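You operate a simulated robot arm through the tools that you are given. There is no shell and no other tool. Be economical: measure what you need, move in short steps, check, and stop when the job is done.

You run a simulated robot arm. Do the job below in one go: nothing can be reset, and whatever is moved stays where it is left.

Task
Dissolve the jaggery in the steel pan at 60 C.
Fine: the pan stands on the small ring with water in it and stays there; tip the jaggery in before the heat; once the display shows 60 C stir with the red-handled masher till it has dissolved; switch off at the end; bowl and masher go back where they were. Set down upright: red-handled masher.
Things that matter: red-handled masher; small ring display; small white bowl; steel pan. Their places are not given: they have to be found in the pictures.

Only the result counts: the job must be done as asked and must still hold three seconds after the hand-in. Knocking over, shifting, dropping, spilling or breaking anything else fails it.

Robot
A 7-joint arm with a two-finger parallel gripper, fixed in place. Base frame: the origin is at the foot of the arm, x ahead of it, y to its left, z up. Units: cm, degrees, N and s.
With the tool pointing down near the work surface it reaches from about 40 to 90 cm from the base axis. Its first joint turns from -115.0 to 115.0 degrees. Payload 3.91 kg.
The TCP is the grasp point between the finger pads, 3 cm short of the fingertips. In the tool frame z runs along the fingers and y along their closing line. The gripper opens to 11 cm. The fingers are 2 cm wide and 1 cm thick; the gripper's body (4.8 by 11.2 cm) begins 5.5 cm behind the TCP.
Orientation is that of the tool frame in the base frame, as a unit quaternion [x, y, z, w]. With the fingers straight down and closing along the base's y, the tool's x points along the base's -x, its y along +y and its z along -z.

Tools
- The arm moves only by the tool drive_tool. Its argument "targets" is one flat list of numbers, 6 for each row, row after row: the shift along the base's x, y, z in units of 150 mm (1.0 is 150 mm), then the turn, a rotation vector about the base's x, y, z in units of 180 degrees (1.0 is 180 degrees). In form: [x, y, z, rx, ry, rz, x, y, z, rx, ry, rz, ...]. A call has 1 to 12 rows; each row is the pose to reach, as a shift and turn from the pose commanded when the call began. "claw" is the finger opening in cm, from 0 to 11, set as the call begins (left out, the last holds). A call with a number of a shift or a turn outside -1 to 1 is refused whole. A row lasts 0.2 s, in which the tool goes at most 5 cm and 8.6 degrees; a call with a longer step from one row to the next is refused whole, and so is a gripper value outside its range. Where a pose cannot be reached the arm comes as near as it can. A force on the tool above 40 N (or 10 N above the force at the start of the call, whichever is more), or a blocked arm, ends the call early, and 0.2 s more pass. Each finger travels about 15.3 cm/s and halts on what it meets, pressing with about 34 N; the grip force reading is that of the motor and also rises with nothing between the fingers. The clock runs only during rows and for 0.2 s after the last one: add rows that repeat a pose to give the fingers time. The reply holds the time, the measured pose of the TCP, the force on the tool along the base axes, the opening and the grip force, in the units named above and with some noise, with the torque about the TCP (base axes, N m) and any sound that the robot's microphone picked up.
- Cameras (640 x 400 px; columns grow to the right, rows downward): "scene" is fixed at [21.97, -50.11, 143.18]; the picture's right is [0.65, -0.76, 0.00], its down [-0.44, -0.37, -0.82] and it looks along [0.62, 0.53, -0.58] (base axes); focal length 300 px, centre (320, 200). "wrist" rides on the gripper at [7.2, 1.7, -10.3] in the tool frame; the picture's right is [-0.23, 0.97, 0.00], its down [-0.76, -0.18, -0.62] and it looks along [-0.61, -0.14, 0.78] (tool axes); focal length 222 px, centre (320, 200).
- grab_frame(camera): a new picture of that camera. It takes no simulated time.
- slide_trunk(by): slides the trunk up (or, below 0, down) by that many cm; the arm rides with it, the base frame stays. It gives what a move gives, with no picture.
- measure_at(camera, pixels): for up to 12 pixels [column, row] of the newest picture of that camera ("zoom" is the newest enlarged one), the place [x, y, z] in the base frame of the surface seen there, good to about 0.3 cm. It takes no simulated time.
- close_up(camera, box): a new picture of the part [left, top, right, bottom] of that camera's present view, enlarged. It takes no simulated time.
- hand_in(): hands the job in; it is judged then, once.

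Work in short steps. Measure before you move; look again where a grasp or a placing could have gone wrong, and mend it. You have 80 turns and 34 pictures in all, those below and enlarged ones among them. Open the gripper and draw the arm clear of the work before you hand the job in, unless the task says otherwise; then end with one line.

The tools are called after "Emit:" as a command line: name --argument value ..., lists and objects as JSON in quotes. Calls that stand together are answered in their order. drive_tool: Moves the arm, as the interface text tells. Its arguments: {"type":"object","properties":{"targets":{"type":"array","items":{"type":"number"}},"claw":{"type":"number"}},"required":["targets"]} The other tools are called the same way: slide_trunk (by) slides the trunk up or down; grab_frame (camera) takes a picture; measure_at (camera, pixels) gives the place of the surface under pixels of a picture; close_up (camera, box) takes an enlarged picture of a part of a camera's view; hand_in () hands the job in.

At the start:

```text
time_s: 0.0
ee_pos: [52.0, -19.47, 126.24]
tcp_rot: [0.001, 1.0, 0.0, 0.0]
ft_force: [-0.3, -0.2, -0.3]
wrist_torque: [-0.01, 0.01, 0.02]
gripper_width: 11.03
finger_force: 0.1
trunk travel left (down, up): [-82.5, 16.5]
```

scene: 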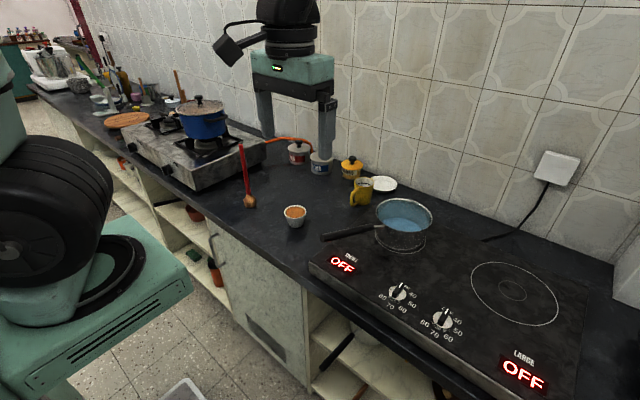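
wrist: 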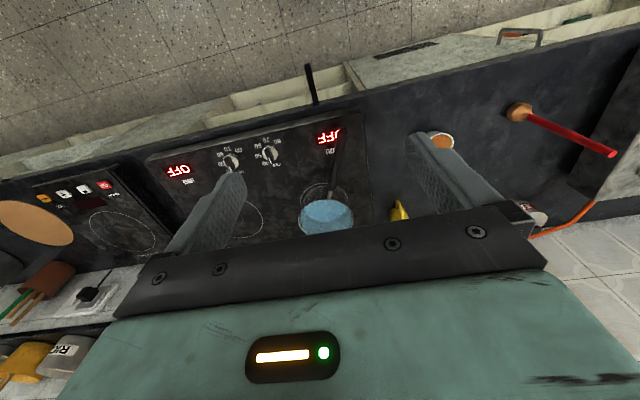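

The scene shows the white bowl with jaggery (295,215), the masher with a red handle (245,180), the pan (403,225), and the hob with knobs (398,292), (443,318). I enlarge these areas.

Emit:
close_up --camera "scene" --box '[300, 180, 480, 350]'

Emit:
measure_at --camera "scene" --pixels '[[295, 211], [295, 225], [285, 213], [305, 213], [249, 202], [241, 147], [245, 175], [403, 222], [325, 238], [398, 291], [443, 317], [340, 264]]'

Emit:
close_up --camera "scene" --box '[210, 130, 330, 240]'

```text
2.35 times, centred on (390, 265) of scene
```

zoom: 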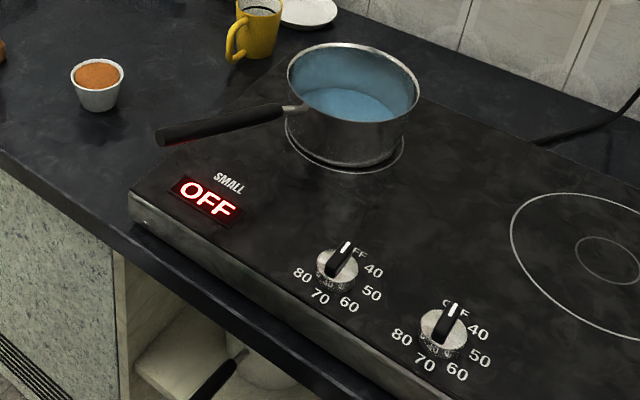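

```text
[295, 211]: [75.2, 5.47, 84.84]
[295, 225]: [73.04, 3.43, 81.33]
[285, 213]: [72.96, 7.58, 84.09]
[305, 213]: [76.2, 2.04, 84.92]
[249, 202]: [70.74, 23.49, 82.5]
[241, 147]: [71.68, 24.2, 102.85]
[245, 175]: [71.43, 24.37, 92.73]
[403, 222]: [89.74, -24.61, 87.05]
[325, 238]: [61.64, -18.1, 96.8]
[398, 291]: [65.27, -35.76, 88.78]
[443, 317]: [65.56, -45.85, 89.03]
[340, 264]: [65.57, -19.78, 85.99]
```

```text
3.64 times, centred on (270, 185) of scene
```

zoom: 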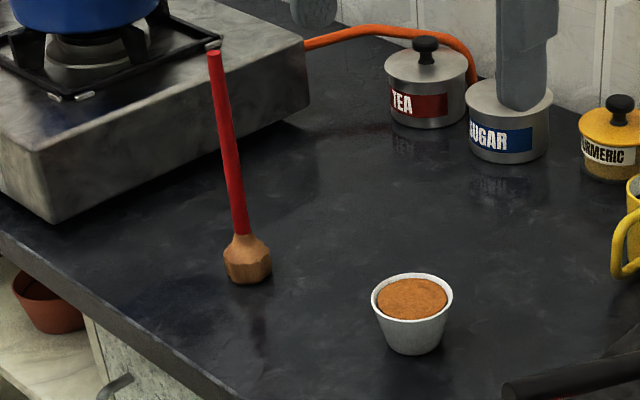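

Masher stands upright on its head at about (71, 24), bowl at about (75, 5), knobs near (65, -36) and (65.5, -46). Now I measure the pan's rim, the ring, the knobs and the counter.

Emit:
measure_at --camera "scene" --pixels '[[377, 212], [432, 217], [405, 199], [402, 229], [404, 222], [376, 238], [425, 240], [399, 250], [370, 228], [270, 230], [330, 215], [400, 243]]'

Emit:
close_up --camera "scene" --box '[370, 262, 480, 331]'

Emit:
measure_at --camera "zoom" --pixels '[[130, 150], [150, 190], [180, 130], [185, 190], [165, 215], [420, 290], [450, 335], [440, 265], [100, 230], [240, 60], [340, 200], [250, 190]]'

```text
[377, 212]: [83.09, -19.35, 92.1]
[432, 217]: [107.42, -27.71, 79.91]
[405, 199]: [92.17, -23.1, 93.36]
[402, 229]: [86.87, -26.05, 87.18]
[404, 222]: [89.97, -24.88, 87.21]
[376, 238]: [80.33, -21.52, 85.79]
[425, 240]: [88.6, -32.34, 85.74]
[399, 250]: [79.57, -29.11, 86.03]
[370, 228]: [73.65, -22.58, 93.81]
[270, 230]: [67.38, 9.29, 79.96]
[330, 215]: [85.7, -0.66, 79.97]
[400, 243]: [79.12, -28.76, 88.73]
```

```text
5.80 times, centred on (425, 296) of scene
```

zoom: 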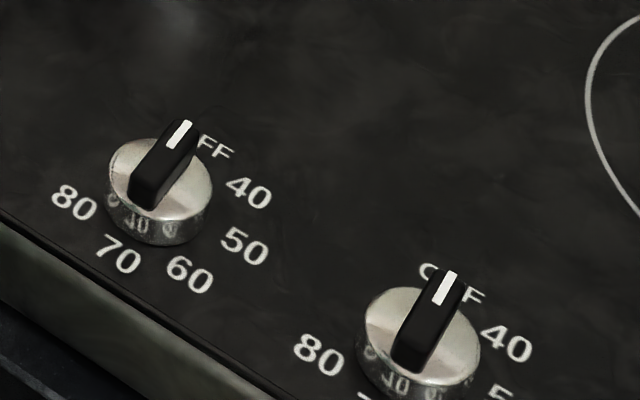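

```text
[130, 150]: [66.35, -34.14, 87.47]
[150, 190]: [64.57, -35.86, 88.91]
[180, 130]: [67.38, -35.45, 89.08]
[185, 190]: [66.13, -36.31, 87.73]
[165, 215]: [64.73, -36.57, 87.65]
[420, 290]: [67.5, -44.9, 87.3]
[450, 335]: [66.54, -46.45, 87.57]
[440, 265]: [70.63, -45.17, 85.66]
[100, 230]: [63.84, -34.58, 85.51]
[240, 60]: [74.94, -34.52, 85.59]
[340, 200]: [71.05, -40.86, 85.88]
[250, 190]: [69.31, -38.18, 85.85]
```

Hob top is at z≈85.8 and the left knob's bar points to OFF. I measure the left knob's labels and get a closer view of the pan.

Emit:
measure_at --camera "zoom" --pixels '[[218, 150], [248, 192], [243, 245], [190, 273], [118, 253], [73, 200], [182, 125], [142, 190], [165, 160], [112, 170], [210, 190], [160, 242]]'

Emit:
close_up --camera "scene" --box '[312, 185, 456, 275]'

```text
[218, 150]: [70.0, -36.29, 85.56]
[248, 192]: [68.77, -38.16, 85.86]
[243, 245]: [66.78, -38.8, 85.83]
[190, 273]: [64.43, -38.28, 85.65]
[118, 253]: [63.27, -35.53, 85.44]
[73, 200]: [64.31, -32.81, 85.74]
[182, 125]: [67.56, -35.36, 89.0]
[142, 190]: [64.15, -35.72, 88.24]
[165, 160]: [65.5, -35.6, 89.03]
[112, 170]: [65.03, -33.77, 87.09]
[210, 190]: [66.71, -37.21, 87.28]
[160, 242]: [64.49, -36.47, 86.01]
```

```text
4.44 times, centred on (384, 230) of scene
```

zoom: 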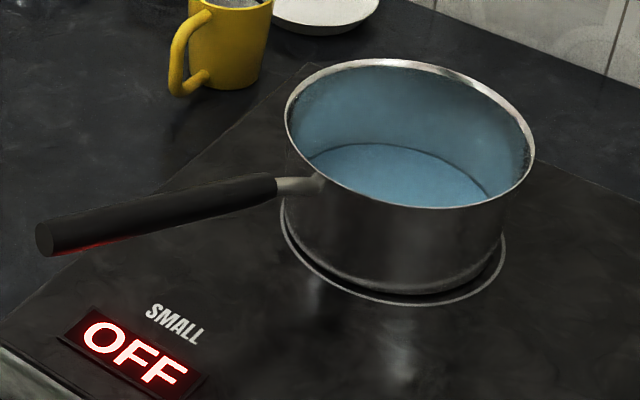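

Labels sit 45° apart clockwise (60 is 135° clockwise from OFF), centre ≈(66.2, -35.7). Now the pan rim, water and inner points in this zoom.

Emit:
measure_at --camera "zoom" --pixels '[[289, 100], [300, 80], [380, 63], [470, 75], [529, 150], [400, 206], [330, 188], [400, 165], [330, 155], [47, 240], [275, 187], [315, 180]]'

Emit:
measure_at --camera "scene" --pixels '[[285, 209], [305, 210], [295, 205], [294, 217], [295, 210], [290, 228], [300, 228], [242, 150], [246, 180], [248, 195], [243, 202], [254, 203]]'

```text
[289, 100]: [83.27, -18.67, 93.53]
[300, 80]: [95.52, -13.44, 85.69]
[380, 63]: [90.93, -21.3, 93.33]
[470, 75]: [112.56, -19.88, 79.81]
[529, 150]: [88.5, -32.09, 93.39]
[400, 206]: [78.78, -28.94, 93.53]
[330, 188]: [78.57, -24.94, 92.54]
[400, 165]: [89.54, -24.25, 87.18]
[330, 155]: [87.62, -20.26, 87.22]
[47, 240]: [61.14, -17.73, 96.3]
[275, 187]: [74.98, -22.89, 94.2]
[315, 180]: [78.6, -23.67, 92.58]
```

```text
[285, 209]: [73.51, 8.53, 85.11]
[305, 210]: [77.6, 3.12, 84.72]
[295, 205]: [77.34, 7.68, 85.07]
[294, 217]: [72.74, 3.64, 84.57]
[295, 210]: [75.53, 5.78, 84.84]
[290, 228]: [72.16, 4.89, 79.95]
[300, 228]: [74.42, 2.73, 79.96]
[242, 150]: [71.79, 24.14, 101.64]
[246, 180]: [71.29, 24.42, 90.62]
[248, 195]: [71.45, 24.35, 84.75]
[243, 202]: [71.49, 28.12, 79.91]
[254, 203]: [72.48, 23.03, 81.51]
```

Pan rim centre ≈(85.5, -25.4), r≈7.2, rim z≈93.4; bowl centre ≈(75.4, 5.6), rim ⌀≈6.8, z 80–85. I move towards the bowl while pitching the tool 45° forward so I can grip the bowl from the front side.

Emit:
drive_tool --targets '[0.11, 0.167, -0.13, 0, -0.0417, 0, 0.22, 0.333, -0.26, 0, -0.0833, 0, 0.33, 0.5, -0.39, 0, -0.125, 0, 0.44, 0.667, -0.52, 0, -0.1667, 0, 0.55, 0.833, -0.65, 0, -0.2083, 0, 0.66, 1.0, -0.78, 0, -0.25, 0]' --claw 11

```text
time_s: 1.6
ee_pos: [63.88, -14.57, 114.39]
tcp_rot: [0.117, 0.917, -0.047, 0.379]
ft_force: [-0.1, -0.6, -0.5]
wrist_torque: [0.04, 0.01, 0.07]
gripper_width: 11.01
finger_force: 0.0
out of reach, approached as far as the arm can: row 4, 5, 6
trunk travel left (down, up): [-82.5, 16.5]
stopped in row 6: the arm was blocked; the commanded pose is now the measured one
```

The arm stalled short of the pose, likely from a joint limit at this trunk height. I look at the posture.

Emit:
grab_frame --camera "scene"

```text
27 pictures are left
```

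scene: 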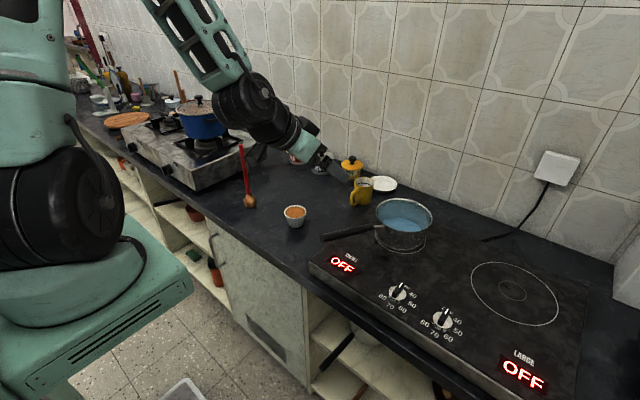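

The forearm comes steeply from above, so lowering the trunk should help. First I shift the tool up and away from the pan handle.

Emit:
drive_tool --targets '[-0.1, 0.2, 0.15, 0, 0.02, 0, -0.2, 0.4, 0.3, 0, 0.04, 0, -0.3, 0.6, 0.45, 0, 0.06, 0, -0.4, 0.8, 0.6, 0, 0.08, 0]'

Emit:
slide_trunk --by -20

```text
time_s: 2.6
ee_pos: [57.74, -2.26, 123.44]
tcp_rot: [0.109, 0.957, -0.061, 0.26]
ft_force: [0.5, 0.1, -0.7]
wrist_torque: [0.03, 0.04, 0.01]
gripper_width: 11.02
finger_force: 0.1
trunk travel left (down, up): [-82.5, 16.5]
```

```text
time_s: 4.8
ee_pos: [57.83, -2.29, 103.38]
tcp_rot: [0.107, 0.958, -0.06, 0.261]
ft_force: [0.3, 0.1, -0.1]
wrist_torque: [0.0, -0.02, 0.02]
gripper_width: 10.98
finger_force: 0.0
trunk travel left (down, up): [-62.5, 36.5]
```

I straighten the tool to a pure 45° forward pitch and move in line with the bowl.

Emit:
drive_tool --targets '[0.08, 0.13, 0.02, 0.0023, -0.0202, 0.0195, 0.16, 0.26, 0.04, 0.0046, -0.0404, 0.039, 0.25, 0.39, 0.06, 0.0069, -0.0605, 0.0586, 0.333, 0.526, 0.08, 0.0092, -0.0807, 0.0781, 0.333, 0.526, 0.08, 0.0092, -0.0807, 0.0781]'

```text
time_s: 6.0
ee_pos: [62.79, 5.63, 104.67]
tcp_rot: [0.002, 0.923, -0.001, 0.384]
ft_force: [0.3, -0.3, 0.0]
wrist_torque: [0.03, 0.02, -0.02]
gripper_width: 11.02
finger_force: 0.1
trunk travel left (down, up): [-62.5, 36.5]
```

Pose is exact now. I slide the trunk 10 cm further down, which also brings the tool near the standoff.

Emit:
slide_trunk --by -10

Emit:
grab_frame --camera "wrist"

```text
time_s: 7.3
ee_pos: [62.75, 5.51, 94.7]
tcp_rot: [0.002, 0.923, -0.001, 0.384]
ft_force: [-0.8, 0.8, -0.1]
wrist_torque: [-0.03, -0.03, 0.01]
gripper_width: 11.02
finger_force: 0.0
trunk travel left (down, up): [-52.5, 46.5]
```

```text
26 pictures are left
```

wrist: 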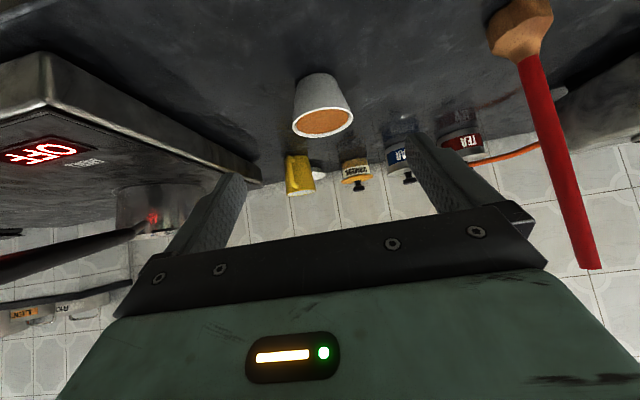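

The bowl is centred between the fingers at (323,110). I measure its rim and base in this view.

Emit:
measure_at --camera "wrist" --pixels '[[294, 128], [352, 121], [325, 135], [320, 107], [323, 120], [302, 78], [338, 78], [298, 100], [346, 98], [520, 40], [560, 150], [588, 265]]'

```text
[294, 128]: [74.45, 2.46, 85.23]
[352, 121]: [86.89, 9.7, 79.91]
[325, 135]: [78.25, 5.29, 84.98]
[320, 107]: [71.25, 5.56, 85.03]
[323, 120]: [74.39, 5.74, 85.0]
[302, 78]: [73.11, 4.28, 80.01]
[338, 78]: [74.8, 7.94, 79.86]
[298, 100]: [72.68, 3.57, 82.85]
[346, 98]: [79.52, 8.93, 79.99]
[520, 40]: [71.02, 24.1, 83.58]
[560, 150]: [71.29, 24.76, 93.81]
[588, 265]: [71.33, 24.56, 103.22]
```

Bowl centre ≈(74.9, 5.6), ⌀7; the target TCP (74.1, 5.65, 83.7) lies right along the tool axis. I advance there with open fingers.

Emit:
drive_tool --targets '[0.17, 0.002, -0.167, 0, 0, 0, 0.34, 0.004, -0.333, 0, 0, 0, 0.5, 0.006, -0.49, 0, 0, 0, 0.63, 0.008, -0.615, 0, 0, 0, 0.71, 0.01, -0.69, 0, 0, 0, 0.755, 0.01, -0.733, 0, 0, 0, 0.755, 0.01, -0.733, 0, 0, 0]'

```text
time_s: 8.9
ee_pos: [74.06, 5.64, 83.58]
tcp_rot: [0.002, 0.924, -0.001, 0.383]
ft_force: [1.1, 0.5, 1.1]
wrist_torque: [-0.01, 0.0, 0.03]
gripper_width: 10.98
finger_force: 0.1
trunk travel left (down, up): [-52.5, 46.5]
```

In place; I close the fingers on the bowl.

Emit:
drive_tool --targets '[0, 0, 0, 0, 0, 0, 0, 0, 0, 0, 0, 0, 0, 0, 0, 0, 0, 0]' --claw 4

Emit:
grab_frame --camera "wrist"

```text
time_s: 9.7
ee_pos: [73.96, 5.75, 83.75]
tcp_rot: [0.002, 0.924, -0.001, 0.384]
ft_force: [-0.2, 0.6, 0.2]
wrist_torque: [0.03, 0.0, -0.02]
gripper_width: 6.29
finger_force: 34.5
trunk travel left (down, up): [-52.5, 46.5]
```

```text
25 pictures are left
```

wrist: 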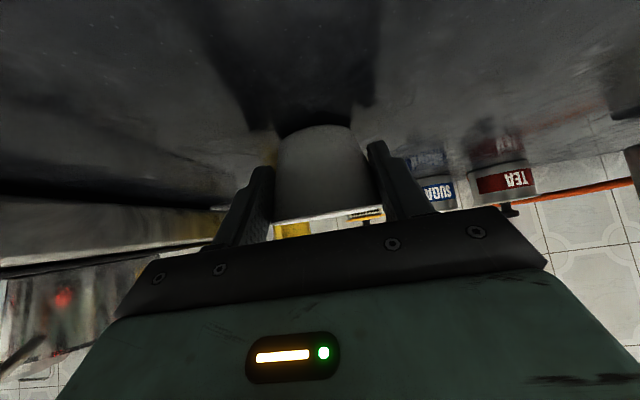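

The bowl is held (6.3 cm wide, 34 N). I lift it straight up 14 cm.

Emit:
drive_tool --targets '[0, 0, 0.05, 0, 0, 0, 0, 0, 0.15, 0, 0, 0, 0, 0, 0.3, 0, 0, 0, 0, 0, 0.45, 0, 0, 0, 0, 0, 0.6, 0, 0, 0, 0, 0, 0.75, 0, 0, 0, 0, 0, 0.87, 0, 0, 0, 0, 0, 0.94, 0, 0, 0, 0, 0, 0.94, 0, 0, 0]'

Emit:
grab_frame --camera "scene"

```text
time_s: 11.7
ee_pos: [73.97, 5.76, 97.66]
tcp_rot: [0.002, 0.923, -0.001, 0.384]
ft_force: [-0.1, -0.2, -1.9]
wrist_torque: [0.0, 0.02, 0.0]
gripper_width: 6.29
finger_force: 34.0
trunk travel left (down, up): [-52.5, 46.5]
```

```text
24 pictures are left
```

scene: 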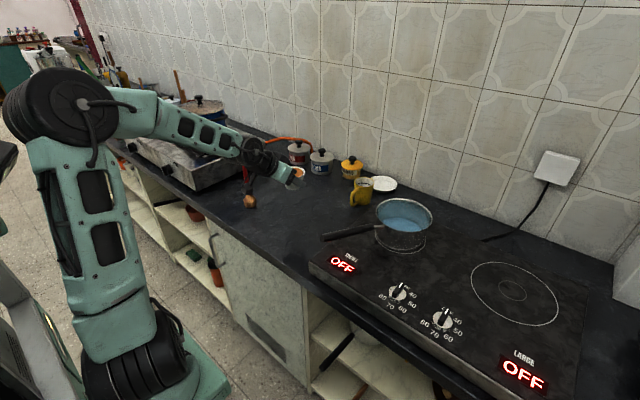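

The bowl came up cleanly (load ≈1.9 N) and still holds the jaggery. I carry it upward and sideways towards the pan, keeping it level.

Emit:
drive_tool --targets '[0.02, -0.05, 0.08, 0, 0, -0.005, 0.07, -0.2, 0.2, 0, 0, -0.012, 0.13, -0.4, 0.33, 0, 0, -0.02, 0.2, -0.6, 0.43, 0, 0, -0.028, 0.26, -0.8, 0.5, 0, 0, -0.036, 0.3, -0.93, 0.55, 0, 0, -0.042, 0.33, -1.0, 0.56, 0, 0, -0.045, 0.33, -1.0, 0.56, 0, 0, -0.045]'

Emit:
drive_tool --targets '[0.02, -0.07, 0, 0, 0, -0.005, 0.08, -0.25, 0, 0, 0, -0.012, 0.16, -0.45, 0, 0, 0, -0.02, 0.24, -0.65, 0, 0, 0, -0.028, 0.31, -0.85, 0, 0, 0, -0.036, 0.36, -0.98, 0, 0, 0, -0.042, 0.38, -1.0, 0, 0, 0, -0.045, 0.38, -1.0, 0, 0, 0, -0.045]'

```text
time_s: 13.5
ee_pos: [78.97, -9.27, 106.08]
tcp_rot: [0.066, 0.921, -0.027, 0.382]
ft_force: [-0.2, 0.3, -1.3]
wrist_torque: [-0.01, 0.01, -0.03]
gripper_width: 6.24
finger_force: 33.7
trunk travel left (down, up): [-52.5, 46.5]
```

```text
time_s: 15.3
ee_pos: [84.73, -24.23, 106.25]
tcp_rot: [0.132, 0.914, -0.054, 0.379]
ft_force: [-0.3, 0.4, -1.6]
wrist_torque: [0.04, 0.01, 0.0]
gripper_width: 6.22
finger_force: 33.9
trunk travel left (down, up): [-52.5, 46.5]
```

The bowl hangs over the pan (TCP 84.7, -24.2, 106.3). I begin the pour: a combined roll and levelling of the tool so the bowl tips towards −y over the pan, first half.

Emit:
drive_tool --targets '[0.0, 0.01, -0.03, 0.0356, -0.0173, -0.0162, 0.0, 0.02, -0.06, 0.0711, -0.0346, -0.0323, 0.01, 0.03, -0.09, 0.1067, -0.0518, -0.0485, 0.01, 0.04, -0.12, 0.1422, -0.0691, -0.0647, 0.01, 0.05, -0.14, 0.1778, -0.0864, -0.0808, 0.01, 0.06, -0.16, 0.2133, -0.1037, -0.097, 0.02, 0.07, -0.17, 0.2489, -0.1209, -0.1132, 0.02, 0.07, -0.18, 0.2844, -0.1382, -0.1293, 0.02, 0.07, -0.18, 0.32, -0.1555, -0.1455]'

```text
time_s: 17.3
ee_pos: [85.06, -23.19, 103.45]
tcp_rot: [0.497, 0.663, 0.336, 0.448]
ft_force: [0.7, -0.5, -0.7]
wrist_torque: [0.0, 0.02, -0.02]
gripper_width: 6.26
finger_force: 33.4
trunk travel left (down, up): [-52.5, 46.5]
```

On track; second half of the pour, then a short hold at the end.

Emit:
drive_tool --targets '[0, 0, 0, 0.0356, -0.0173, -0.0162, 0, 0, 0, 0.0711, -0.0346, -0.0323, 0, 0, 0, 0.1067, -0.0518, -0.0485, 0, 0, 0, 0.1422, -0.0691, -0.0647, 0, 0, 0, 0.1778, -0.0864, -0.0808, 0, 0, 0, 0.2133, -0.1037, -0.097, 0, 0, 0, 0.2489, -0.1209, -0.1132, 0, 0, 0, 0.2844, -0.1382, -0.1293, 0, 0, 0, 0.32, -0.1555, -0.1455, 0, 0, 0, 0.32, -0.1555, -0.1455, 0, 0, 0, 0.32, -0.1555, -0.1455, 0, 0, 0, 0.32, -0.1555, -0.1455]'

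Emit:
close_up --camera "scene" --box '[312, 145, 472, 245]'

```text
time_s: 19.9
ee_pos: [85.0, -23.21, 103.28]
tcp_rot: [0.687, 0.177, 0.607, 0.359]
ft_force: [-0.4, -1.2, -0.3]
wrist_torque: [0.01, -0.01, 0.0]
gripper_width: 6.23
finger_force: 34.0
trunk travel left (down, up): [-52.5, 46.5]
```

```text
4.00 times, centred on (392, 195) of scene
```

zoom: 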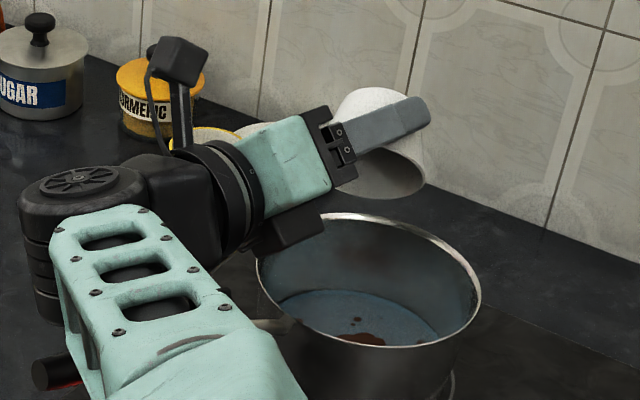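

The jaggery has dropped into the pan water (355,335 in zoom). I roll 20° more to empty the bowl fully, then come back.

Emit:
drive_tool --targets '[0, 0, 0, 0.0355, -0.0103, 0, 0, 0, 0, 0.071, -0.0207, 0, 0, 0, 0, 0.1067, -0.031, 0, 0, 0, 0, 0.1067, -0.031, 0, 0, 0, 0, 0.1067, -0.031, 0, 0, 0, 0, 0.071, -0.0207, 0, 0, 0, 0, 0.0355, -0.0103, 0, 0, 0, 0, 0, 0, 0]'

Emit:
drive_tool --targets '[0, 0, 0, -0.0356, 0.0173, 0.0162, 0, 0, 0, -0.0711, 0.0346, 0.0323, 0, 0, 0, -0.1067, 0.0518, 0.0485, 0, 0, 0, -0.1422, 0.0691, 0.0647, 0, 0, 0, -0.1778, 0.0864, 0.0808, 0, 0, 0, -0.2133, 0.1037, 0.097, 0, 0, 0, -0.2489, 0.1209, 0.1132, 0, 0, 0, -0.2844, 0.1382, 0.1293, 0, 0, 0, -0.32, 0.1555, 0.1455]'

Emit:
drive_tool --targets '[0, 0, 0.02, -0.0356, 0.0173, 0.0162, 0, 0, 0.04, -0.0711, 0.0346, 0.0323, 0, 0, 0.06, -0.1067, 0.0518, 0.0485, 0, 0, 0.08, -0.1422, 0.0691, 0.0647, 0, 0, 0.1, -0.1778, 0.0864, 0.0808, 0, 0, 0.12, -0.2133, 0.1037, 0.097, 0, 0, 0.14, -0.2489, 0.1209, 0.1132, 0, 0, 0.16, -0.2844, 0.1382, 0.1293, 0, 0, 0.18, -0.32, 0.1555, 0.1455, 0, 0, 0.18, -0.32, 0.1555, 0.1455]'

Emit:
grab_frame --camera "scene"

```text
time_s: 21.7
ee_pos: [85.05, -23.32, 103.37]
tcp_rot: [0.686, 0.178, 0.607, 0.359]
ft_force: [-0.7, -0.6, -0.7]
wrist_torque: [-0.01, 0.01, 0.05]
gripper_width: 6.2
finger_force: 34.0
trunk travel left (down, up): [-52.5, 46.5]
```

```text
time_s: 23.7
ee_pos: [84.97, -23.09, 103.37]
tcp_rot: [0.496, 0.664, 0.335, 0.448]
ft_force: [-0.4, 0.5, -1.1]
wrist_torque: [-0.01, -0.02, 0.01]
gripper_width: 6.19
finger_force: 33.6
trunk travel left (down, up): [-52.5, 46.5]
```

```text
time_s: 25.9
ee_pos: [84.97, -23.28, 106.25]
tcp_rot: [0.131, 0.914, -0.055, 0.38]
ft_force: [0.1, -0.5, -1.3]
wrist_torque: [0.02, -0.01, -0.02]
gripper_width: 6.19
finger_force: 34.1
trunk travel left (down, up): [-52.5, 46.5]
```

```text
22 pictures are left
```

scene: 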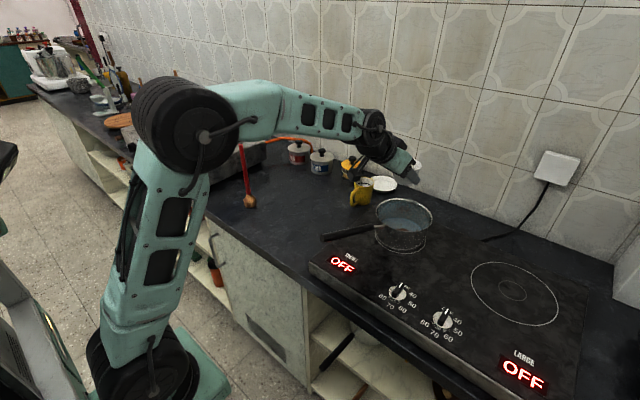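

The bowl looks emptied, pan and hob clean. I bring the bowl back along the same route.

Emit:
drive_tool --targets '[-0.03, 0.08, 0, 0, 0, 0.005, -0.1, 0.27, 0, 0, 0, 0.012, -0.18, 0.48, 0, 0, 0, 0.02, -0.26, 0.68, 0, 0, 0, 0.028, -0.33, 0.87, 0, 0, 0, 0.036, -0.38, 1.0, 0, 0, 0, 0.045]'

Emit:
drive_tool --targets '[-0.05, 0.15, -0.03, 0, 0, 0.008, -0.12, 0.35, -0.1, 0, 0, 0.017, -0.2, 0.55, -0.22, 0, 0, 0.026, -0.27, 0.75, -0.36, 0, 0, 0.034, -0.33, 0.89, -0.5, 0, 0, 0.041, -0.35, 0.936, -0.573, 0, 0, 0.045, -0.35, 0.936, -0.573, 0, 0, 0.045]'

```text
time_s: 27.3
ee_pos: [79.32, -8.16, 106.08]
tcp_rot: [0.067, 0.921, -0.028, 0.383]
ft_force: [1.1, 0.0, -1.2]
wrist_torque: [0.02, 0.02, 0.0]
gripper_width: 6.22
finger_force: 33.7
trunk travel left (down, up): [-52.5, 46.5]
```

```text
time_s: 28.9
ee_pos: [74.09, 5.81, 97.36]
tcp_rot: [0.002, 0.923, 0.0, 0.384]
ft_force: [0.4, 0.2, -0.2]
wrist_torque: [0.0, -0.01, -0.01]
gripper_width: 6.19
finger_force: 34.0
trunk travel left (down, up): [-52.5, 46.5]
```

Back above its place. I lower it, slowly near the end.

Emit:
drive_tool --targets '[0, 0, -0.15, 0, 0, 0, 0, 0, -0.35, 0, 0, 0, 0, 0, -0.55, 0, 0, 0, 0, 0, -0.72, 0, 0, 0, -0.006, -0.003, -0.82, 0, 0, 0, -0.006, -0.003, -0.865, 0, 0, 0, -0.006, -0.003, -0.885, 0, 0, 0, -0.006, -0.003, -0.885, 0, 0, 0]'

Emit:
close_up --camera "scene" --box '[250, 175, 346, 235]'

```text
time_s: 30.7
ee_pos: [73.99, 5.7, 84.26]
tcp_rot: [0.002, 0.924, -0.001, 0.383]
ft_force: [-0.5, 0.1, 0.0]
wrist_torque: [0.03, 0.04, 0.0]
gripper_width: 6.2
finger_force: 33.6
trunk travel left (down, up): [-52.5, 46.5]
```

```text
6.67 times, centred on (298, 205) of scene
```

zoom: 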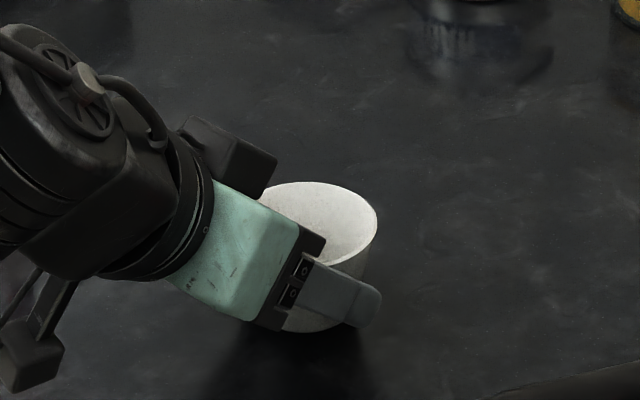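

The bowl is empty and slightly above the counter; I lower in tiny steps watching the force.

Emit:
drive_tool --targets '[0, 0, -0.012, 0, 0, 0, 0, 0, -0.024, 0, 0, 0, 0, 0, -0.03, 0, 0, 0]'

```text
time_s: 31.5
ee_pos: [73.87, 5.7, 83.76]
tcp_rot: [0.002, 0.924, -0.001, 0.383]
ft_force: [0.1, -0.1, -0.9]
wrist_torque: [0.02, -0.01, -0.02]
gripper_width: 6.18
finger_force: 34.1
trunk travel left (down, up): [-52.5, 46.5]
```

Emit:
drive_tool --targets '[0, 0, -0.008, 0, 0, 0, 0, 0, -0.016, 0, 0, 0, 0, 0, -0.016, 0, 0, 0]'

```text
time_s: 32.3
ee_pos: [73.94, 5.73, 83.54]
tcp_rot: [0.002, 0.924, -0.001, 0.383]
ft_force: [0.0, 0.0, 0.7]
wrist_torque: [0.03, -0.04, 0.03]
gripper_width: 6.17
finger_force: 33.6
trunk travel left (down, up): [-52.5, 46.5]
```

The force turned from −1 to +0.7 N, so the bowl touches down. I open and retreat along the tool axis.

Emit:
drive_tool --targets '[0, 0, 0, 0, 0, 0, 0, 0, 0, 0, 0, 0, 0, 0, 0, 0, 0, 0, -0.1, 0, 0.1, 0, 0, 0, -0.3, 0, 0.3, 0, 0, 0, -0.5, 0, 0.5, 0, 0, 0, -0.7, 0, 0.7, 0, 0, 0, -0.8, 0, 0.85, 0, 0, 0]' --claw 11

Emit:
grab_frame --camera "wrist"

```text
time_s: 34.1
ee_pos: [62.13, 5.69, 95.35]
tcp_rot: [0.0, 0.927, 0.001, 0.374]
ft_force: [0.2, -0.1, -1.0]
wrist_torque: [-0.01, 0.01, 0.02]
gripper_width: 11.0
finger_force: 0.0
out of reach, approached as far as the arm can: row 8
trunk travel left (down, up): [-52.5, 46.5]
```

```text
20 pictures are left
```

wrist: 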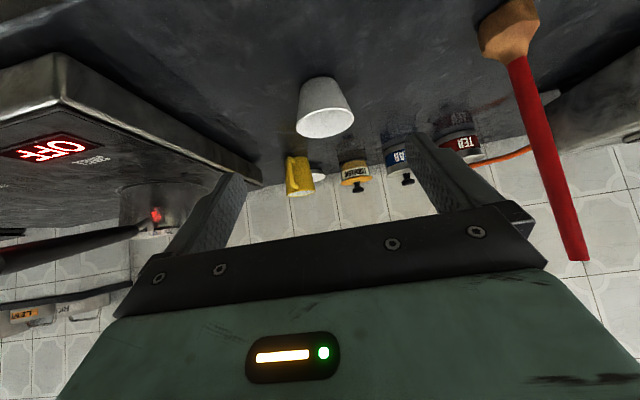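

The bowl stands back in place, empty. Next the knob: I raise the tool, turn it straight down and travel over the handle towards the left knob.

Emit:
drive_tool --targets '[-0.01, -0.05, 0.15, 0, 0.0407, 0, -0.03, -0.1, 0.3, 0, 0.0815, 0, -0.05, -0.2, 0.48, 0, 0.1222, 0, -0.08, -0.35, 0.65, 0, 0.163, 0, -0.1, -0.5, 0.78, 0, 0.2037, 0, -0.13, -0.65, 0.83, 0, 0.2444, 0]'

Emit:
drive_tool --targets '[0.03, -0.2, 0.05, 0, 0, 0, 0.06, -0.45, 0.05, 0, 0, 0, 0.09, -0.7, 0.05, 0, 0, 0, 0.12, -0.95, 0.05, 0, 0, 0]'

Emit:
drive_tool --targets '[0.05, -0.25, 0, 0, 0, 0, 0.1, -0.5, 0, 0, 0, 0, 0.15, -0.75, 0, 0, 0, 0, 0.17, -0.95, 0, 0, 0, 0, 0.17, -0.95, 0, 0, 0, 0]'

Emit:
grab_frame --camera "wrist"

```text
time_s: 35.5
ee_pos: [59.92, -4.0, 108.8]
tcp_rot: [0.0, 1.0, 0.0, 0.009]
ft_force: [0.1, -0.1, 0.2]
wrist_torque: [-0.02, -0.02, -0.01]
gripper_width: 11.0
finger_force: 0.1
out of reach, approached as far as the arm can: row 1
trunk travel left (down, up): [-52.5, 46.5]
```

```text
time_s: 36.5
ee_pos: [61.64, -17.99, 109.45]
tcp_rot: [0.001, 1.0, 0.0, 0.009]
ft_force: [0.6, -0.3, -0.7]
wrist_torque: [-0.01, -0.02, -0.01]
gripper_width: 11.0
finger_force: 0.0
trunk travel left (down, up): [-52.5, 46.5]
```

```text
time_s: 37.7
ee_pos: [64.3, -32.47, 109.63]
tcp_rot: [0.001, 1.0, -0.001, 0.01]
ft_force: [0.4, -0.2, 0.1]
wrist_torque: [-0.01, 0.04, 0.0]
gripper_width: 11.0
finger_force: 0.2
trunk travel left (down, up): [-52.5, 46.5]
```

```text
19 pictures are left
```

wrist: 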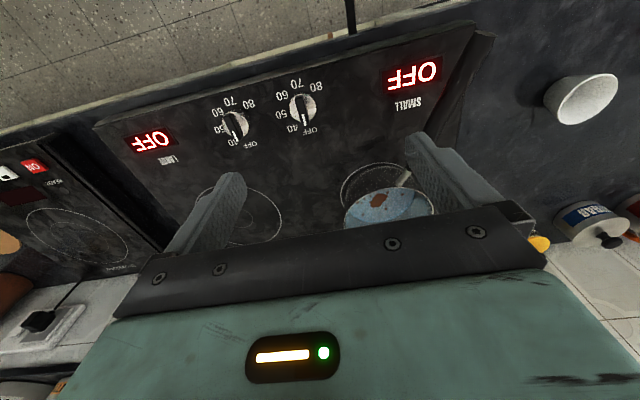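

Both knobs are visible; I enlarge the left one (302,107) from this nearly overhead view.

Emit:
close_up --camera "wrist" --box '[256, 75, 352, 135]'

Emit:
measure_at --camera "zoom" --pixels '[[310, 150], [310, 200], [310, 270], [250, 210], [380, 210], [310, 330], [290, 120], [345, 120], [240, 350], [360, 360], [400, 80], [320, 100]]'

```text
6.67 times, centred on (304, 105) of wrist
```

zoom: 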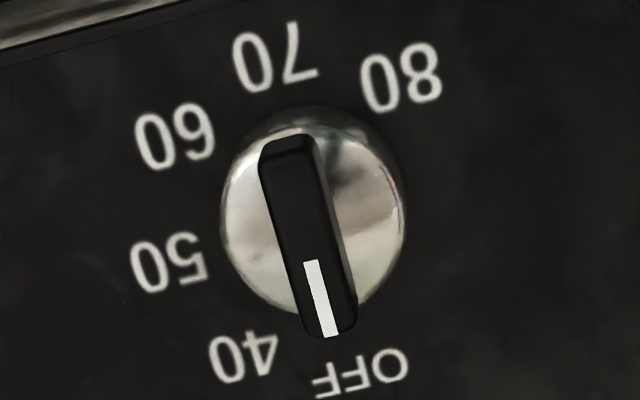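

```text
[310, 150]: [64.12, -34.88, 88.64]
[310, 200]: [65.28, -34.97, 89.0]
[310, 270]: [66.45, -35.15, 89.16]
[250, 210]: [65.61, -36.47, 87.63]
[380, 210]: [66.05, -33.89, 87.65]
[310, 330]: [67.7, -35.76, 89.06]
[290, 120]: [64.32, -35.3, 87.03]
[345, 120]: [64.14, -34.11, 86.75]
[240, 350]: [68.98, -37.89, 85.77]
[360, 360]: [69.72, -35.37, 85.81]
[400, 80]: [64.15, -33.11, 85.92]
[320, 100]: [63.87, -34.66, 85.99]
```

Knob axis ≈(66.0, -35.35), bar along x, top z≈89.1. I descend over it with a narrower opening.

Emit:
drive_tool --targets '[0.05, -0.08, -0.15, 0, 0.002, 0, 0.1, -0.16, -0.4, 0, 0.004, 0, 0.113, -0.192, -0.65, 0, 0.0064, 0, 0.113, -0.192, -0.85, 0, 0.0064, 0, 0.113, -0.192, -0.95, 0, 0.0064, 0, 0.113, -0.192, -0.95, 0, 0.0064, 0]' --claw 4

Emit:
grab_frame --camera "wrist"

```text
time_s: 39.1
ee_pos: [66.22, -35.29, 95.34]
tcp_rot: [0.001, 1.0, -0.001, -0.001]
ft_force: [-0.1, -0.4, -0.1]
wrist_torque: [0.04, 0.03, 0.01]
gripper_width: 3.99
finger_force: 0.1
trunk travel left (down, up): [-52.5, 46.5]
```

```text
17 pictures are left
```

wrist: 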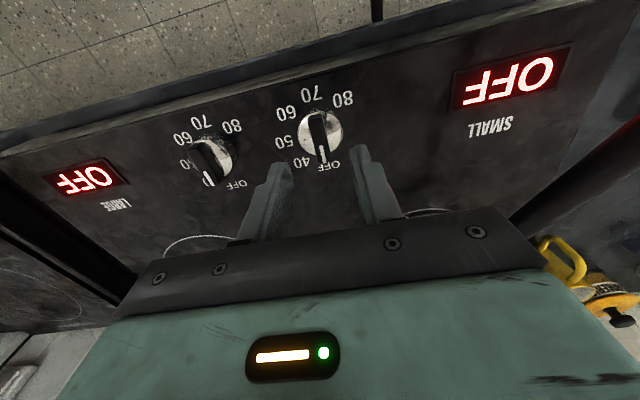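

The fingers straddle the knob. I measure it once more from this closer view.

Emit:
measure_at --camera "wrist" --pixels '[[302, 136], [339, 132], [316, 117], [323, 157], [318, 135], [330, 115], [320, 108]]'

```text
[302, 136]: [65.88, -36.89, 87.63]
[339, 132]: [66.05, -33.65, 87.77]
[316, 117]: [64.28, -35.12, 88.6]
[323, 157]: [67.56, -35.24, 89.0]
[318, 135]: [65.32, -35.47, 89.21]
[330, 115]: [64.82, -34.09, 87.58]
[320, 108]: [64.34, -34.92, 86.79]
```

Centre (66.0, -35.25) confirmed; I go down to TCP z≈91 and close on the bar.

Emit:
drive_tool --targets '[-0.015, 0.003, -0.12, 0, 0, 0, -0.015, 0.003, -0.22, 0, 0, 0, -0.015, 0.003, -0.29, 0, 0, 0, -0.015, 0.003, -0.29, 0, 0, 0]'

Emit:
drive_tool --targets '[0, 0, 0, 0, 0, 0, 0, 0, 0, 0, 0, 0, 0, 0, 0, 0, 0, 0]' --claw 0.5

```text
time_s: 40.1
ee_pos: [65.88, -35.25, 90.98]
tcp_rot: [0.001, 1.0, 0.0, 0.0]
ft_force: [-0.2, -0.9, -0.2]
wrist_torque: [0.0, -0.01, -0.01]
gripper_width: 3.99
finger_force: 0.1
trunk travel left (down, up): [-52.5, 46.5]
```

```text
time_s: 40.9
ee_pos: [65.89, -35.32, 90.96]
tcp_rot: [0.002, 1.0, -0.001, 0.0]
ft_force: [-2.0, -3.7, -2.4]
wrist_torque: [-0.04, -0.33, -0.02]
gripper_width: 1.17
finger_force: 45.1
trunk travel left (down, up): [-52.5, 46.5]
```

The bar is gripped (1.17 cm). I turn clockwise by 90° first.

Emit:
drive_tool --targets '[0, 0, 0, 0, 0, -0.0417, 0, 0, 0, 0, 0, -0.0833, 0, 0, 0, 0, 0, -0.125, 0, 0, 0, 0, 0, -0.1667, 0, 0, 0, 0, 0, -0.2083, 0, 0, 0, 0, 0, -0.25, 0, 0, 0, 0, 0, -0.2917, 0, 0, 0, 0, 0, -0.3333, 0, 0, 0, 0, 0, -0.375, 0, 0, 0, 0, 0, -0.4167, 0, 0, 0, 0, 0, -0.4583, 0, 0, 0, 0, 0, -0.5]'

Emit:
close_up --camera "wrist" --box '[160, 40, 480, 240]'

```text
time_s: 43.5
ee_pos: [66.23, -35.06, 90.97]
tcp_rot: [0.707, 0.707, 0.001, 0.0]
ft_force: [29.8, 19.3, 2.7]
wrist_torque: [-0.23, -0.62, 0.08]
gripper_width: 1.17
finger_force: 45.5
trunk travel left (down, up): [-52.5, 46.5]
```

```text
2.00 times, centred on (320, 140) of wrist
```

zoom: 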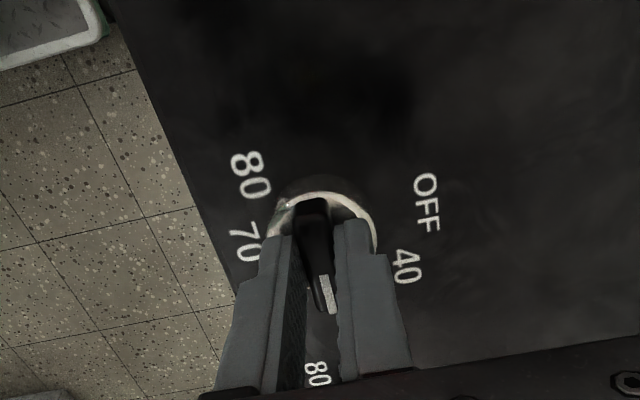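

It turned well, but with a 35 N side load: the axis is a bit towards +x,+y. I shift the command that way to relieve it.

Emit:
drive_tool --targets '[0.012, 0.008, 0, 0, 0, 0, 0.024, 0.015, 0, 0, 0, 0, 0.03, 0.02, 0, 0, 0, 0]'

```text
time_s: 44.3
ee_pos: [66.18, -35.13, 90.99]
tcp_rot: [0.709, 0.705, -0.001, -0.002]
ft_force: [4.5, 7.3, 7.1]
wrist_torque: [1.51, -0.31, 0.01]
gripper_width: 1.19
finger_force: 45.1
trunk travel left (down, up): [-52.5, 46.5]
```

Load is down to about 8 N. I turn the last 45° to the 60 mark.

Emit:
drive_tool --targets '[0, 0.003, 0, 0, 0, -0.0417, 0.002, 0.006, 0, 0, 0, -0.0833, 0.004, 0.006, 0, 0, 0, -0.125, 0.005, 0.006, 0, 0, 0, -0.1667, 0.005, 0.006, 0, 0, 0, -0.2083, 0.005, 0.006, 0, 0, 0, -0.25]'

Emit:
grab_frame --camera "scene"

```text
time_s: 45.7
ee_pos: [66.26, -35.2, 90.91]
tcp_rot: [0.925, 0.379, -0.002, -0.001]
ft_force: [2.9, -17.7, -5.3]
wrist_torque: [-1.37, 0.77, 0.04]
gripper_width: 1.19
finger_force: 44.8
trunk travel left (down, up): [-52.5, 46.5]
```

```text
15 pictures are left
```

scene: 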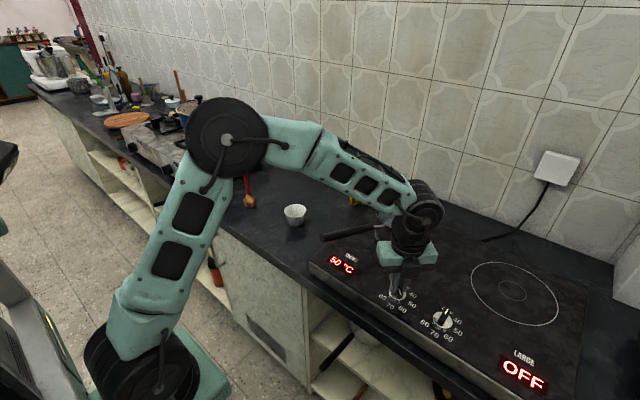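

The display is lit; I enlarge it.

Emit:
close_up --camera "scene" --box '[320, 245, 432, 315]'

```text
5.71 times, centred on (376, 280) of scene
```

zoom: 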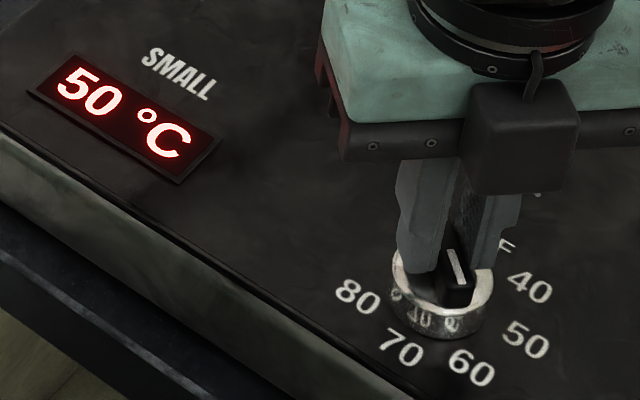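

The bar points close to 60, and the display says 50 °C — either still heating or the setting. I open the fingers, lift clear and look again.

Emit:
drive_tool --targets '[0, 0, 0, 0, 0, 0, 0, 0, 0, 0, 0, 0, 0, 0, 0, 0, 0, 0, 0, 0, 0.1, 0, 0, 0, 0, 0, 0.3, 0, 0, 0, 0, 0, 0.5, 0, 0, 0, -0.1, 0, 0.7, 0, 0, 0, -0.2, 0, 0.8, 0, 0, 0]' --claw 4

Emit:
close_up --camera "scene" --box '[320, 245, 432, 315]'

```text
time_s: 47.5
ee_pos: [63.47, -34.8, 102.89]
tcp_rot: [0.924, 0.382, -0.001, -0.001]
ft_force: [0.5, -0.3, -0.1]
wrist_torque: [0.0, 0.04, -0.01]
gripper_width: 4.03
finger_force: 0.1
trunk travel left (down, up): [-52.5, 46.5]
```

```text
5.71 times, centred on (376, 280) of scene
```

zoom: 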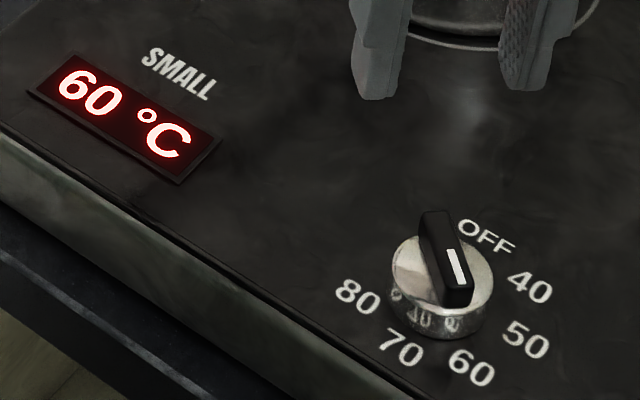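

Knob is at 60 and the display already shows 60 °C. Now the masher: I lift, turn the tool back to yaw 0, and travel left towards it.

Emit:
drive_tool --targets '[-0.02, 0, 0.15, 0, 0, 0.0469, -0.04, 0, 0.3, 0, 0, 0.0938, -0.06, 0.03, 0.45, 0, 0, 0.1406, -0.08, 0.1, 0.55, 0, 0, 0.1875, -0.1, 0.2, 0.6, 0, 0, 0.2344, -0.12, 0.3, 0.6, 0, 0, 0.2813, -0.14, 0.4, 0.6, 0, 0, 0.3281, -0.16, 0.5, 0.6, 0, 0, 0.375, -0.18, 0.6, 0.6, 0, 0, 0.4219, -0.2, 0.7, 0.6, 0, 0, 0.4688, -0.2, 0.8, 0.6, 0, 0, 0.5156, -0.2, 0.9, 0.6, 0, 0, 0.5625]' --claw 5

Emit:
drive_tool --targets '[0, 0.23, 0, 0, 0, 0.0469, 0, 0.46, 0, 0, 0, 0.0938, 0, 0.7, 0, 0, 0, 0.1406, 0, 0.95, 0, 0, 0, 0.1875]'

Emit:
drive_tool --targets '[0, 0.16, 0, 0, -0.0417, 0, 0, 0.32, 0, 0, -0.0833, 0, 0, 0.48, 0, 0, -0.125, 0, 0, 0.64, -0.05, 0, -0.1667, 0, 0, 0.8, -0.1, 0, -0.2083, 0, 0, 0.95, -0.15, 0, -0.25, 0, 0, 0.95, -0.15, 0, -0.25, 0]'

```text
time_s: 50.1
ee_pos: [60.44, -21.47, 111.96]
tcp_rot: [0.29, 0.957, -0.001, 0.0]
ft_force: [-0.5, 0.8, -0.4]
wrist_torque: [0.03, -0.02, -0.02]
gripper_width: 5.01
finger_force: 0.1
trunk travel left (down, up): [-52.5, 46.5]
```

```text
time_s: 51.1
ee_pos: [60.36, -7.24, 111.92]
tcp_rot: [0.001, 1.0, -0.001, -0.001]
ft_force: [0.0, -0.4, 0.6]
wrist_torque: [0.04, 0.01, -0.03]
gripper_width: 5.02
finger_force: 0.1
trunk travel left (down, up): [-52.5, 46.5]
```

```text
time_s: 52.7
ee_pos: [60.52, 7.11, 109.92]
tcp_rot: [0.001, 0.924, 0.0, 0.383]
ft_force: [0.2, -1.4, 0.8]
wrist_torque: [0.02, 0.03, 0.0]
gripper_width: 4.99
finger_force: 0.0
trunk travel left (down, up): [-52.5, 46.5]
```

Next I shift in front of the masher, a little high, and view it with the wrist camera.

Emit:
drive_tool --targets '[-0.02, 0.2, -0.05, 0, 0, 0, -0.04, 0.4, -0.12, 0, 0, 0, -0.05, 0.6, -0.2, 0, 0, 0, -0.05, 0.8, -0.28, 0, 0, 0, -0.05, 1.0, -0.33, 0, 0, 0, -0.05, 1.0, -0.33, 0, 0, 0]' --claw 8

Emit:
grab_frame --camera "wrist"

```text
time_s: 54.1
ee_pos: [59.69, 22.0, 104.64]
tcp_rot: [0.001, 0.924, 0.0, 0.383]
ft_force: [0.1, 0.1, -0.1]
wrist_torque: [-0.01, 0.04, 0.01]
gripper_width: 8.01
finger_force: 0.1
trunk travel left (down, up): [-52.5, 46.5]
```

```text
12 pictures are left
```

wrist: 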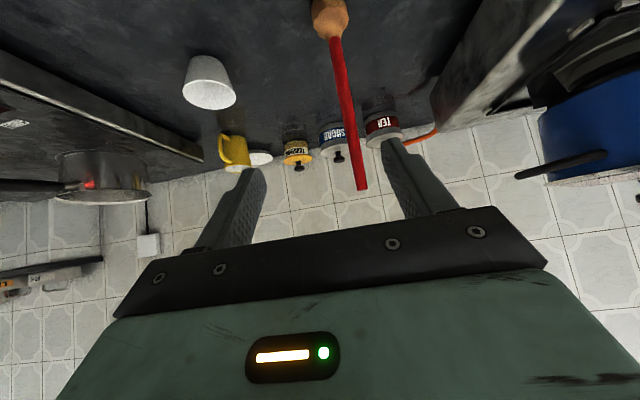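

The masher handle runs from (330,15) to (362,188). I measure it along its length, plus the stove edge.

Emit:
measure_at --camera "wrist" --pixels '[[336, 55], [343, 90], [350, 125], [355, 155], [361, 183], [330, 15], [313, 15], [347, 12], [560, 20], [450, 100], [347, 125], [353, 125]]'

```text
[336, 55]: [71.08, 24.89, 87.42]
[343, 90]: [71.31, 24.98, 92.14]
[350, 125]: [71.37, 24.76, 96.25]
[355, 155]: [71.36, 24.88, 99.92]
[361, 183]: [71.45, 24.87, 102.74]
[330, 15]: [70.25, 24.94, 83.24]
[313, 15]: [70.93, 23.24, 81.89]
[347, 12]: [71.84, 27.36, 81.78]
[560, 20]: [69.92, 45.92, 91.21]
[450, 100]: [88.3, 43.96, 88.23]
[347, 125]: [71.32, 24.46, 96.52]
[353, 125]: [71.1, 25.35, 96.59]
```

Handle axis ≈(72.0, 24.9). I drop to grip height 98 and slide forward around the handle.

Emit:
drive_tool --targets '[0.03, 0.07, -0.2, 0, 0, 0, 0.06, 0.15, -0.35, 0, 0, 0, 0.087, 0.193, -0.443, 0, 0, 0, 0.3, 0.193, -0.443, 0, 0, 0, 0.52, 0.193, -0.443, 0, 0, 0, 0.7, 0.193, -0.443, 0, 0, 0, 0.82, 0.193, -0.443, 0, 0, 0, 0.82, 0.193, -0.443, 0, 0, 0]'

Emit:
grab_frame --camera "wrist"

```text
time_s: 55.9
ee_pos: [72.0, 24.99, 98.2]
tcp_rot: [0.001, 0.924, 0.0, 0.382]
ft_force: [0.6, 0.0, 0.3]
wrist_torque: [0.03, 0.0, 0.0]
gripper_width: 8.0
finger_force: 0.1
trunk travel left (down, up): [-52.5, 46.5]
```

```text
11 pictures are left
```

wrist: 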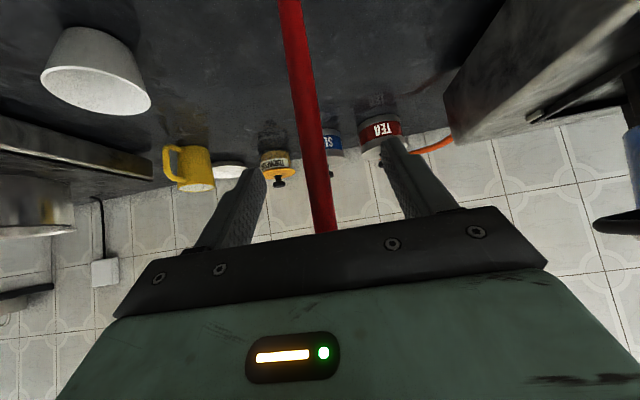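

The handle sits centred between the fingers. I close on it.

Emit:
drive_tool --targets '[0, 0, 0, 0, 0, 0, 0, 0, 0, 0, 0, 0, 0, 0, 0, 0, 0, 0, 0, 0, 0, 0, 0, 0]' --claw 0.5

```text
time_s: 56.9
ee_pos: [71.99, 24.96, 98.19]
tcp_rot: [0.001, 0.924, -0.001, 0.382]
ft_force: [0.8, 0.7, -0.1]
wrist_torque: [-0.07, -0.04, 0.02]
gripper_width: 1.52
finger_force: 34.1
trunk travel left (down, up): [-52.5, 46.5]
```

Gripped (1.5 cm, 34 N). I lift the masher straight up by about 16.5 cm.

Emit:
drive_tool --targets '[0, 0, 0.05, 0, 0, 0, 0, 0, 0.15, 0, 0, 0, 0, 0, 0.3, 0, 0, 0, 0, 0, 0.5, 0, 0, 0, 0, 0, 0.7, 0, 0, 0, 0, 0, 0.87, 0, 0, 0, 0, 0, 0.97, 0, 0, 0, 0, 0, 0.97, 0, 0, 0]'

Emit:
drive_tool --targets '[0.02, -0.1, 0.05, 0, 0, -0.005, 0.07, -0.28, 0.1, 0, 0, -0.01, 0.12, -0.48, 0.13, 0, 0, -0.015, 0.17, -0.68, 0.13, 0, 0, -0.02, 0.23, -0.88, 0.13, 0, 0, -0.025, 0.25, -1.0, 0.13, 0, 0, -0.03, 0.25, -1.0, 0.13, 0, 0, -0.03]'

Emit:
drive_tool --targets '[0.02, -0.1, 0, 0, 0, -0.005, 0.07, -0.28, 0, 0, 0, -0.01, 0.12, -0.48, 0, 0, 0, -0.015, 0.17, -0.68, 0, 0, 0, -0.02, 0.23, -0.88, 0, 0, 0, -0.025, 0.26, -1.0, 0, 0, 0, -0.03, 0.26, -1.0, 0, 0, 0, -0.03]'

Emit:
grab_frame --camera "scene"

```text
time_s: 58.7
ee_pos: [71.91, 24.83, 112.74]
tcp_rot: [0.001, 0.924, -0.001, 0.382]
ft_force: [-0.2, -0.6, -0.4]
wrist_torque: [0.01, 0.0, 0.0]
gripper_width: 1.49
finger_force: 34.0
trunk travel left (down, up): [-52.5, 46.5]
```

```text
time_s: 60.3
ee_pos: [75.75, 10.2, 114.65]
tcp_rot: [0.046, 0.923, -0.02, 0.381]
ft_force: [0.0, -1.0, -0.3]
wrist_torque: [-0.01, -0.03, 0.02]
gripper_width: 1.51
finger_force: 34.3
trunk travel left (down, up): [-52.5, 46.5]
```

```text
time_s: 61.9
ee_pos: [79.47, -4.95, 114.45]
tcp_rot: [0.089, 0.92, -0.037, 0.38]
ft_force: [0.2, -0.1, -1.1]
wrist_torque: [-0.03, 0.01, 0.04]
gripper_width: 1.5
finger_force: 33.3
trunk travel left (down, up): [-52.5, 46.5]
```

```text
10 pictures are left
```

scene: 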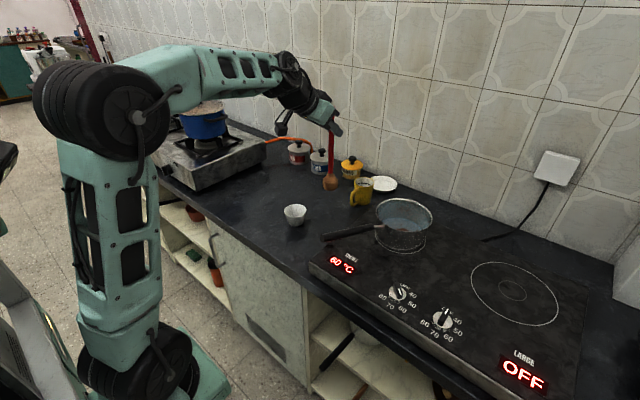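

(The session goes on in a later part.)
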